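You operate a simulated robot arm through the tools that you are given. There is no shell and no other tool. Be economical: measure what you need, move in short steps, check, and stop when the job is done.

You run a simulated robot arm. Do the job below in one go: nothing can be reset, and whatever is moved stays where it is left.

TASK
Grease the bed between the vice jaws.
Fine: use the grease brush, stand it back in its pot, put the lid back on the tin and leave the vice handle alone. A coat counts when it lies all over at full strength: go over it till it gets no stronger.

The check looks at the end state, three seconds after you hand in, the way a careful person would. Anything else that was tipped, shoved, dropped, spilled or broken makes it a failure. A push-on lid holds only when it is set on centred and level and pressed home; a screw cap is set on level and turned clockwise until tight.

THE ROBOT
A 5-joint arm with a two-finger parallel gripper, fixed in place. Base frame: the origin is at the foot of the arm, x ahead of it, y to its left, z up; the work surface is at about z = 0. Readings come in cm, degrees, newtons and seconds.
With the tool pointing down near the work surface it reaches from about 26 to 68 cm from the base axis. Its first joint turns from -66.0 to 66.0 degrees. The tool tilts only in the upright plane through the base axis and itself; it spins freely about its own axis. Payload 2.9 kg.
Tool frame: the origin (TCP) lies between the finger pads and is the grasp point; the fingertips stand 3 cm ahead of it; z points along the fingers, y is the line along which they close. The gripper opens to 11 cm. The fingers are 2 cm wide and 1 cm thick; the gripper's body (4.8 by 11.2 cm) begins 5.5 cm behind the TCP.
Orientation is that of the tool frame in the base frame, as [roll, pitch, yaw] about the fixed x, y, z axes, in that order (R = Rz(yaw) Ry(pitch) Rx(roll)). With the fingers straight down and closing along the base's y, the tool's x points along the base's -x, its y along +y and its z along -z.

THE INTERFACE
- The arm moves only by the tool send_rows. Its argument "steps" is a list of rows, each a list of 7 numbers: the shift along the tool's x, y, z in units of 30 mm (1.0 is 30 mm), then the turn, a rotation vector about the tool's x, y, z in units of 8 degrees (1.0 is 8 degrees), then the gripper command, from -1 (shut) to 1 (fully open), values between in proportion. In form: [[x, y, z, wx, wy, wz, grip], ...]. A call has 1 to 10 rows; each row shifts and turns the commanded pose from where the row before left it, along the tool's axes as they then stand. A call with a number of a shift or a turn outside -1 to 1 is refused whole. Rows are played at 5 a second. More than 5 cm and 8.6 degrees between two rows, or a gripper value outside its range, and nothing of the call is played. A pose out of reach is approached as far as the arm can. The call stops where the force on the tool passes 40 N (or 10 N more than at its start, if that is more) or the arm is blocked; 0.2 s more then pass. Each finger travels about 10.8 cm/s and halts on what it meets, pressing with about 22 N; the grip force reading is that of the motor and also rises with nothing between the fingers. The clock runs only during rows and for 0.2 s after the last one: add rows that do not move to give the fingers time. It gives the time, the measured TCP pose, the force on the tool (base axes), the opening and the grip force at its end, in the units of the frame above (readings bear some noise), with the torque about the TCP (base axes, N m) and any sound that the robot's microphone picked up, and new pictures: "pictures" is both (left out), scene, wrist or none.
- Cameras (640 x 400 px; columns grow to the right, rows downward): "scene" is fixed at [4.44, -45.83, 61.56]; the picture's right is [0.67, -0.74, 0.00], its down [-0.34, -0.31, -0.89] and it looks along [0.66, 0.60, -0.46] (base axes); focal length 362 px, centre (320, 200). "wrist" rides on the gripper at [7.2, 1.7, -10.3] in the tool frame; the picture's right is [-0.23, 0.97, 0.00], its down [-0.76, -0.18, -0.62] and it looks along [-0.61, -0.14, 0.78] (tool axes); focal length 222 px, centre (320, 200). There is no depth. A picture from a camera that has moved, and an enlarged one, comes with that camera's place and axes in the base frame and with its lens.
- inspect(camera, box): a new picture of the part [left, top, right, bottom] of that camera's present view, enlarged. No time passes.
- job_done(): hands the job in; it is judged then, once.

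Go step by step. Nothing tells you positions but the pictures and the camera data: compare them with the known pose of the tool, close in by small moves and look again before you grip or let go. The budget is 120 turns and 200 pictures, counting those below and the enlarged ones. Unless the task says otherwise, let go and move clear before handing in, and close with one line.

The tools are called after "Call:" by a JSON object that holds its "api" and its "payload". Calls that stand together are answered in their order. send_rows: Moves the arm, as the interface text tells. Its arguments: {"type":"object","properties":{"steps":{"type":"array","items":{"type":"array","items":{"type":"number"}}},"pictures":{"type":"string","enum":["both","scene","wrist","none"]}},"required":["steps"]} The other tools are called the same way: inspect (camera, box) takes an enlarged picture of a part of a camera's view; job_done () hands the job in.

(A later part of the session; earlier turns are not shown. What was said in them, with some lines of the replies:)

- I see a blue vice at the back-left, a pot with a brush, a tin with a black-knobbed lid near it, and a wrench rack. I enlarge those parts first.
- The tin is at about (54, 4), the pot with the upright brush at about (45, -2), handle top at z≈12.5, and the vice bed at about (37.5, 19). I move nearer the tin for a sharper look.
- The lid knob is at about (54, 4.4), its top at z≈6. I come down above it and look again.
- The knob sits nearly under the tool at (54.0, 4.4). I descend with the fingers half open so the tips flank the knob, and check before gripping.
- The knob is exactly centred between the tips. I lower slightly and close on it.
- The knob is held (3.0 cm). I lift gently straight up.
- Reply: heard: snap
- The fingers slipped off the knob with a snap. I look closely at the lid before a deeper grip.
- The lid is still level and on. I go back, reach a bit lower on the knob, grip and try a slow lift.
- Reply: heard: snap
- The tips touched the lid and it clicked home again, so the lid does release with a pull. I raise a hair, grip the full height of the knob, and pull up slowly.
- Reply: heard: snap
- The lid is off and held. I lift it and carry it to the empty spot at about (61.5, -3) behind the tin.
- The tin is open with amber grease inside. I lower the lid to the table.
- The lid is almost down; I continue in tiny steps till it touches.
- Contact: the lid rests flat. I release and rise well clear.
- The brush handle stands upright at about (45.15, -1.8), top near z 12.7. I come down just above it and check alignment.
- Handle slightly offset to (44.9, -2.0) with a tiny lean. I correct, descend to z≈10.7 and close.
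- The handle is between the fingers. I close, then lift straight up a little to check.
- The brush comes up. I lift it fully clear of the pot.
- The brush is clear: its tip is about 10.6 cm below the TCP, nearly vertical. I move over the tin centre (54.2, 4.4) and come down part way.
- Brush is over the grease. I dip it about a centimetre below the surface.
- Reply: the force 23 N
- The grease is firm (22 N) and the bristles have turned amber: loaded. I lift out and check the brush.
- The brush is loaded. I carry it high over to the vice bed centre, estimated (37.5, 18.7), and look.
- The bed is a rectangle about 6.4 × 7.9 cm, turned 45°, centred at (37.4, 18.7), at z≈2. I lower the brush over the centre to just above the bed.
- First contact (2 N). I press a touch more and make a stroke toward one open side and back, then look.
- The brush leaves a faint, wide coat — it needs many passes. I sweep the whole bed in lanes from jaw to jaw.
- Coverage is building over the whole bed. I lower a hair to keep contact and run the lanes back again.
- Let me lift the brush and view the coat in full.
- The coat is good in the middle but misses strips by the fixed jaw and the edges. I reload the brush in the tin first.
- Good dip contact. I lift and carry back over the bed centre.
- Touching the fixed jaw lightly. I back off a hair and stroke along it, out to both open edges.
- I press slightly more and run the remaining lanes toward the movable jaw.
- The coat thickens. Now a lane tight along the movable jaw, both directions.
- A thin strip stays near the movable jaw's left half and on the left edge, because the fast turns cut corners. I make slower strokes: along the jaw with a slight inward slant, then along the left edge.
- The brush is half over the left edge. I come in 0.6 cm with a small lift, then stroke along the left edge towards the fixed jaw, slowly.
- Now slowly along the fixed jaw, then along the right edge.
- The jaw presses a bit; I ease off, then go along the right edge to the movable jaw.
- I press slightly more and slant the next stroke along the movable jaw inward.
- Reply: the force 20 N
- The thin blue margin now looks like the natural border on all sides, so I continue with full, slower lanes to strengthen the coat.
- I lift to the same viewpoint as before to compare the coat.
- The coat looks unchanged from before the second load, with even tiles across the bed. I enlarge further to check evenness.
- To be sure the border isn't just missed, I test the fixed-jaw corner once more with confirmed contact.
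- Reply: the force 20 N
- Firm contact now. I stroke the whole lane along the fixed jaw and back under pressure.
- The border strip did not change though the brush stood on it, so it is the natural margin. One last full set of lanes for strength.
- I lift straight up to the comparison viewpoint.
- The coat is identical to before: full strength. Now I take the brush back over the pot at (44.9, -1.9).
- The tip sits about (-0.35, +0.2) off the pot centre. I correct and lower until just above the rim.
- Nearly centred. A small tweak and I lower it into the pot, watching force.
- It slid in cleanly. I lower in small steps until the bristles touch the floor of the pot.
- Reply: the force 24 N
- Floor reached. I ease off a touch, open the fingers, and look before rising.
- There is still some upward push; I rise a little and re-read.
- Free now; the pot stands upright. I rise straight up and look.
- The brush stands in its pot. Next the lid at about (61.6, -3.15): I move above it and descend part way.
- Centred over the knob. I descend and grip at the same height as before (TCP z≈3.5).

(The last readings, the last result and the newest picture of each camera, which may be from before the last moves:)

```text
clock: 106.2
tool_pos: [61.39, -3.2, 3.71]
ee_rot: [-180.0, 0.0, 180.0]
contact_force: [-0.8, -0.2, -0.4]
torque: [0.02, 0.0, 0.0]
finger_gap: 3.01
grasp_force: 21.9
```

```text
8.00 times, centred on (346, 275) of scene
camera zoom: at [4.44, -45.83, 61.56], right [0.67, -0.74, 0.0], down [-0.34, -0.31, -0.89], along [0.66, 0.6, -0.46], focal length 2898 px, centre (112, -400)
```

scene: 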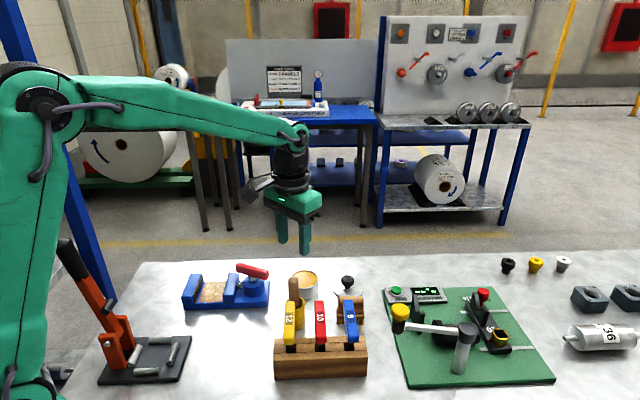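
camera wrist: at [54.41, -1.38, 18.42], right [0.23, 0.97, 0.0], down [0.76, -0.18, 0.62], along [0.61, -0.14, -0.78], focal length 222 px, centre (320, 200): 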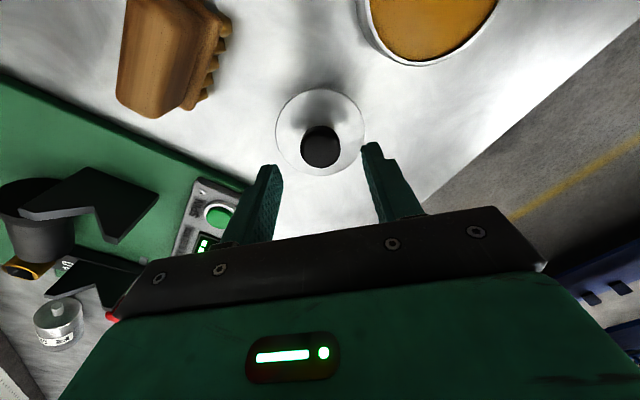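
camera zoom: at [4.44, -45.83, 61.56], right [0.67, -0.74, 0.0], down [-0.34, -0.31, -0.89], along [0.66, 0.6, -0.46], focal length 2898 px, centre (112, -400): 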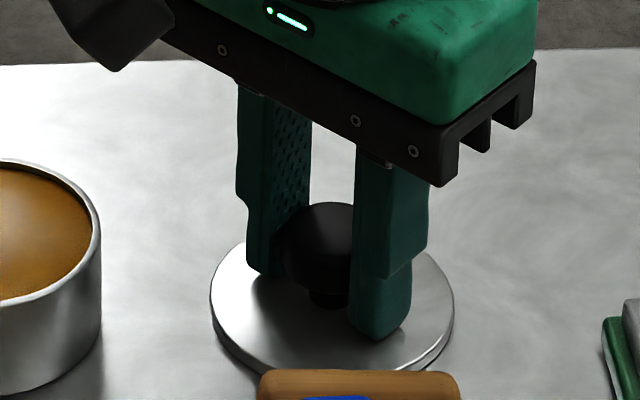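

Gripped. I lift the lid and carry it above the tin.

Call:
{"api": "send_rows", "payload": {"steps": [[0, 0, -0.4, 0, 0, 0, -1], [0, 0, -0.9, 0, 0, 0, -1], [0, 0, -0.9, 0, 0, 0, -1], [0, 0, -0.7, 0, 0, 0, -1], [0.5, 0.51, 0, 0, 0, 0, -1], [0.7, 0.71, 0, 0, 0, 0, -1], [0.7, 0.71, 0, 0, 0, 0, -1], [0.6, 0.61, 0, 0, 0, 0, -1], [0, 0, 0, 0, 0, 0, -1]]}}

Call:
{"api": "inspect", "payload": {"camera": "scene", "box": [266, 230, 346, 300]}}

Call:
{"api": "inspect", "payload": {"camera": "wrist", "box": [240, 80, 400, 210]}}

```text
clock: 108.2
tool_pos: [54.16, 4.47, 12.47]
ee_rot: [180.0, 0.0, -179.9]
contact_force: [-0.3, -0.6, 0.2]
torque: [-0.01, 0.0, -0.02]
finger_gap: 2.98
grasp_force: 21.7
camera wrist: at [46.94, 6.24, 22.58], right [0.23, 0.97, 0.0], down [0.76, -0.18, 0.62], along [0.61, -0.14, -0.78], focal length 222 px, centre (320, 200)
```

scene: 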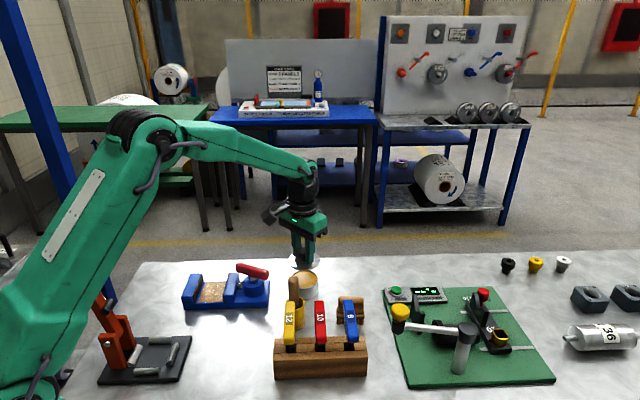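
wrist: 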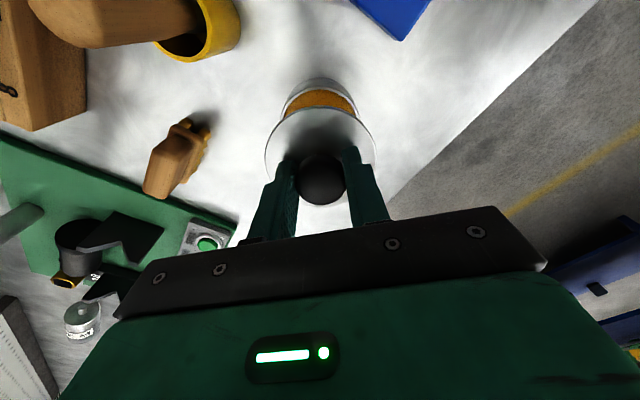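

```text
5.71 times, centred on (306, 265) of scene
camera zoom: at [4.44, -45.83, 61.56], right [0.67, -0.74, 0.0], down [-0.34, -0.31, -0.89], along [0.66, 0.6, -0.46], focal length 2070 px, centre (400, -171)
```

zoom: 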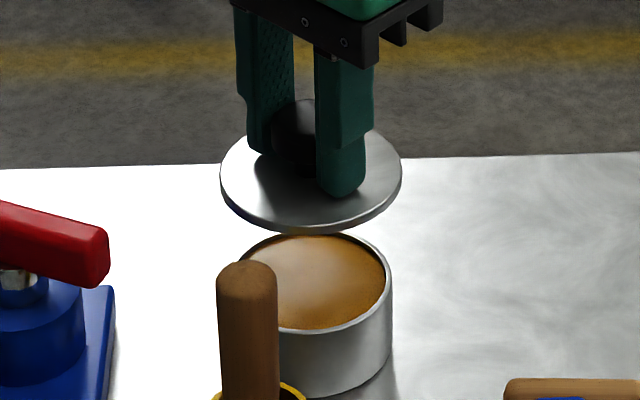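

```text
3.08 times, centred on (320, 145) of wrist
camera zoom: at [46.94, 6.24, 22.58], right [0.23, 0.97, 0.0], down [0.76, -0.18, 0.62], along [0.61, -0.14, -0.78], focal length 684 px, centre (320, 369)
```

zoom: 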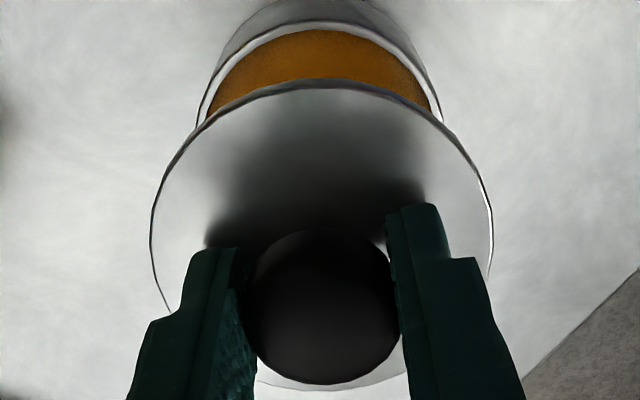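

Nearly centred; I shift x by -0.18 cm and lower to just above the rim for a check.

Call:
{"api": "send_rows", "payload": {"steps": [[0.06, 0, 0.5, 0, 0, 0, -1], [0, 0, 0.6, 0, 0, 0, -1], [0, 0, 0.2, 0, 0, 0, -1], [0, 0, 0, 0, 0, 0, -1]], "pictures": "none"}}

Call:
{"api": "inspect", "payload": {"camera": "scene", "box": [274, 245, 338, 295]}}

Call:
{"api": "inspect", "payload": {"camera": "wrist", "box": [240, 80, 400, 210]}}

```text
clock: 109.2
tool_pos: [53.96, 4.43, 8.34]
ee_rot: [179.9, 0.0, 180.0]
contact_force: [-0.4, 0.8, -0.3]
torque: [-0.02, 0.02, -0.02]
finger_gap: 2.99
grasp_force: 22.4
```

```text
8.00 times, centred on (306, 270) of scene
camera zoom: at [4.44, -45.83, 61.56], right [0.67, -0.74, 0.0], down [-0.34, -0.31, -0.89], along [0.66, 0.6, -0.46], focal length 2898 px, centre (432, -360)
```

zoom: 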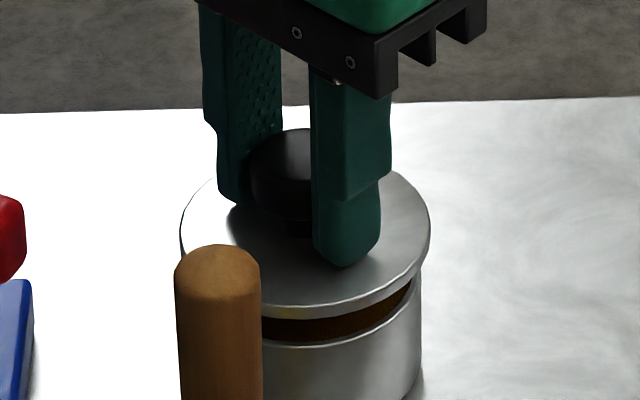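

```text
3.08 times, centred on (320, 145) of wrist
camera zoom: at [46.72, 6.22, 18.68], right [0.23, 0.97, 0.0], down [0.76, -0.18, 0.62], along [0.61, -0.14, -0.78], focal length 684 px, centre (320, 369)
```

zoom: 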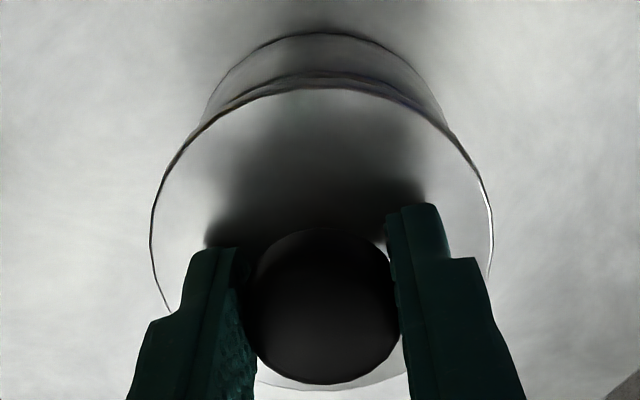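

Well centred and level. I lower and press until it snaps home.

Call:
{"api": "send_rows", "payload": {"steps": [[0.01, 0, 0.15, 0, 0, 0, -1], [0, 0, 0.08, 0, 0, 0, -1], [0, 0, 0.05, 0, 0, 0, -1], [0, 0, 0.05, 0, 0, 0, -1], [0, 0, 0.03, 0, 0, 0, -1], [0, 0, 0, 0, 0, 0, -1]], "pictures": "none"}}

Call:
{"api": "inspect", "payload": {"camera": "scene", "box": [274, 245, 338, 295]}}

```text
clock: 110.6
tool_pos: [53.85, 4.42, 7.36]
ee_rot: [180.0, 0.0, 179.9]
contact_force: [0.3, 0.6, -0.6]
torque: [-0.02, -0.01, 0.0]
finger_gap: 3.0
grasp_force: 21.9
```

```text
8.00 times, centred on (306, 270) of scene
camera zoom: at [4.44, -45.83, 61.56], right [0.67, -0.74, 0.0], down [-0.34, -0.31, -0.89], along [0.66, 0.6, -0.46], focal length 2898 px, centre (432, -360)
```

zoom: 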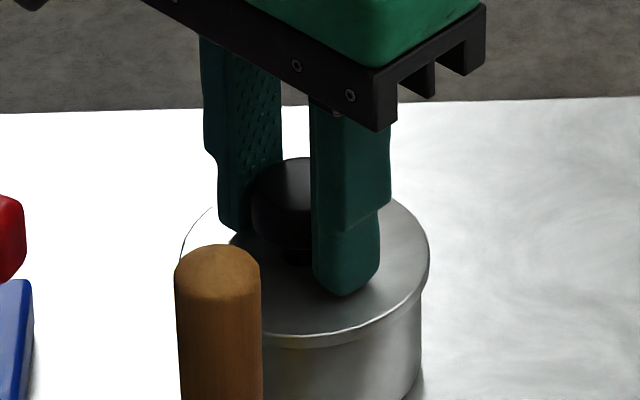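

No force yet, just touching. I keep pressing in small steps.

Call:
{"api": "send_rows", "payload": {"steps": [[0, 0, 0.04, 0, 0, 0, -1], [0, 0, 0.04, 0, 0, 0, -1], [0, 0, 0.04, 0, 0, 0, -1], [0, 0, 0, 0, 0, 0, -1]], "pictures": "none"}}

Call:
{"api": "inspect", "payload": {"camera": "scene", "box": [274, 245, 338, 295]}}

```text
clock: 111.6
tool_pos: [53.93, 4.36, 7.26]
ee_rot: [-180.0, 0.2, -179.9]
contact_force: [-9.6, 2.6, 26.7]
torque: [0.12, 0.3, 0.04]
finger_gap: 2.98
grasp_force: 22.3
heard: snap
```

```text
8.00 times, centred on (306, 270) of scene
camera zoom: at [4.42, -45.83, 61.56], right [0.67, -0.74, 0.0], down [-0.34, -0.31, -0.89], along [0.66, 0.6, -0.46], focal length 2898 px, centre (432, -360)
```

zoom: 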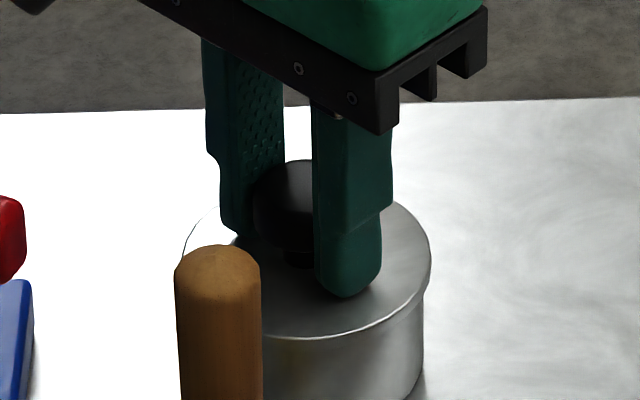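

It snapped home at 27 N, level and centred. I open the fingers and rise clear.

Call:
{"api": "send_rows", "payload": {"steps": [[0, 0, -0.03, 0, 0, 0, -1], [0, 0, 0, 0, 0, 0, -0.2], [0, 0, 0, 0, 0, 0, 0.1], [0, 0, 0, 0, 0, 0, 0.1], [0, 0, -0.5, 0, 0, 0, 0.1], [0, 0, -0.9, 0, 0, 0, 0.1], [0, 0, -0.9, 0, 0, 0, 0.1], [0, 0, -0.9, 0, 0, 0, 0.1], [0, 0, -0.9, 0, 0, 0, 0.1], [0, 0, -0.9, 0, 0, 0, 0.1]]}}

Call:
{"api": "inspect", "payload": {"camera": "scene", "box": [170, 250, 330, 350]}}

Call:
{"api": "inspect", "payload": {"camera": "scene", "box": [274, 255, 338, 295]}}

```text
clock: 113.8
tool_pos: [53.83, 4.4, 22.18]
ee_rot: [180.0, 0.0, -179.9]
contact_force: [0.6, -0.1, 0.6]
torque: [0.03, 0.03, -0.01]
finger_gap: 6.04
grasp_force: 0.0
camera wrist: at [46.72, 6.17, 32.45], right [0.23, 0.97, 0.0], down [0.76, -0.18, 0.62], along [0.61, -0.14, -0.78], focal length 222 px, centre (320, 200)
```

scene: 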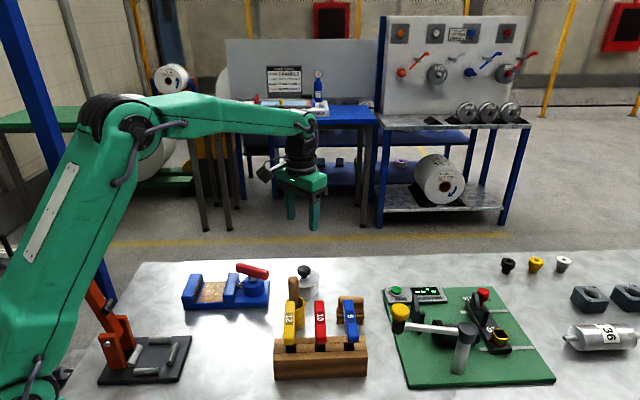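
wrist: 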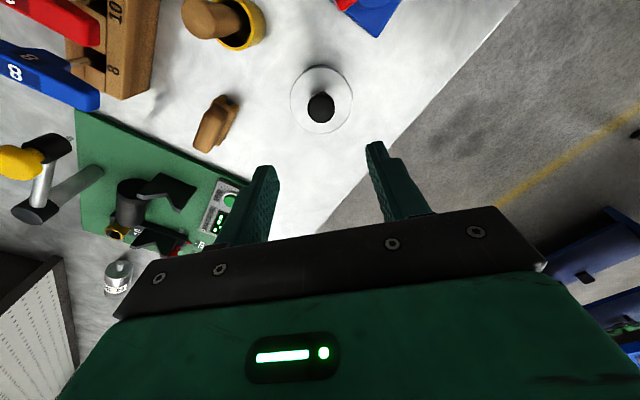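

```text
4.00 times, centred on (250, 300) of scene
camera zoom: at [4.44, -45.83, 61.56], right [0.67, -0.74, 0.0], down [-0.34, -0.31, -0.89], along [0.66, 0.6, -0.46], focal length 1449 px, centre (600, -200)
```

zoom: 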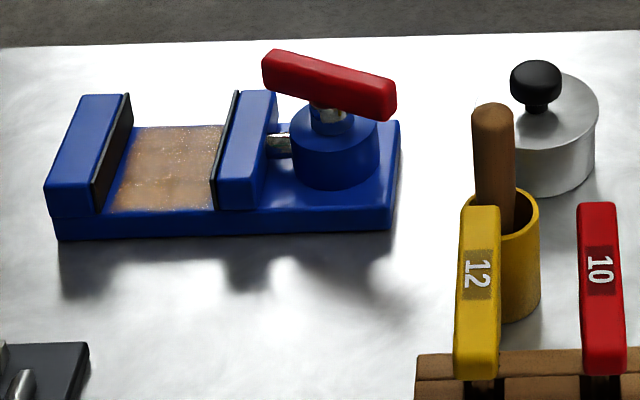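

```text
10.00 times, centred on (306, 275) of scene
camera zoom: at [4.44, -45.83, 61.56], right [0.67, -0.74, 0.0], down [-0.34, -0.31, -0.89], along [0.66, 0.6, -0.46], focal length 3623 px, centre (460, -550)
```

zoom: 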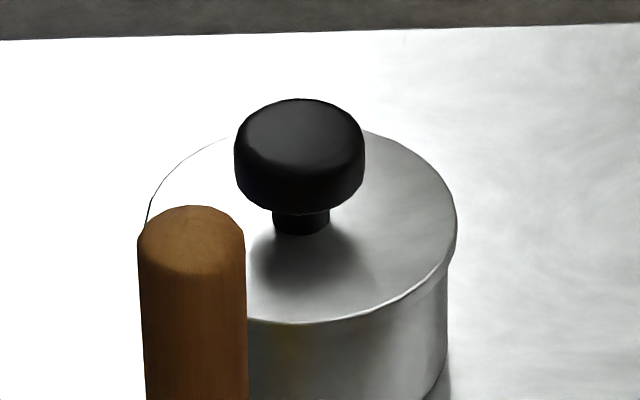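

The bed is coated evenly, the brush stands in its pot, the lid is home and level, and the vice handle is as it was. I hand in.

Call:
{"api": "job_done", "payload": {}}

```text
The job is handed in.
```

The vice bed is greased: another full set of strokes made the coat no stronger. A thin uncoated strip still shows along the edges and next to the jaws, and re-brushing it under pressure didn't change it. The brush is standing in its pot, the tin lid is snapped on, the vice handle wasn't touched, and the job is handed in.
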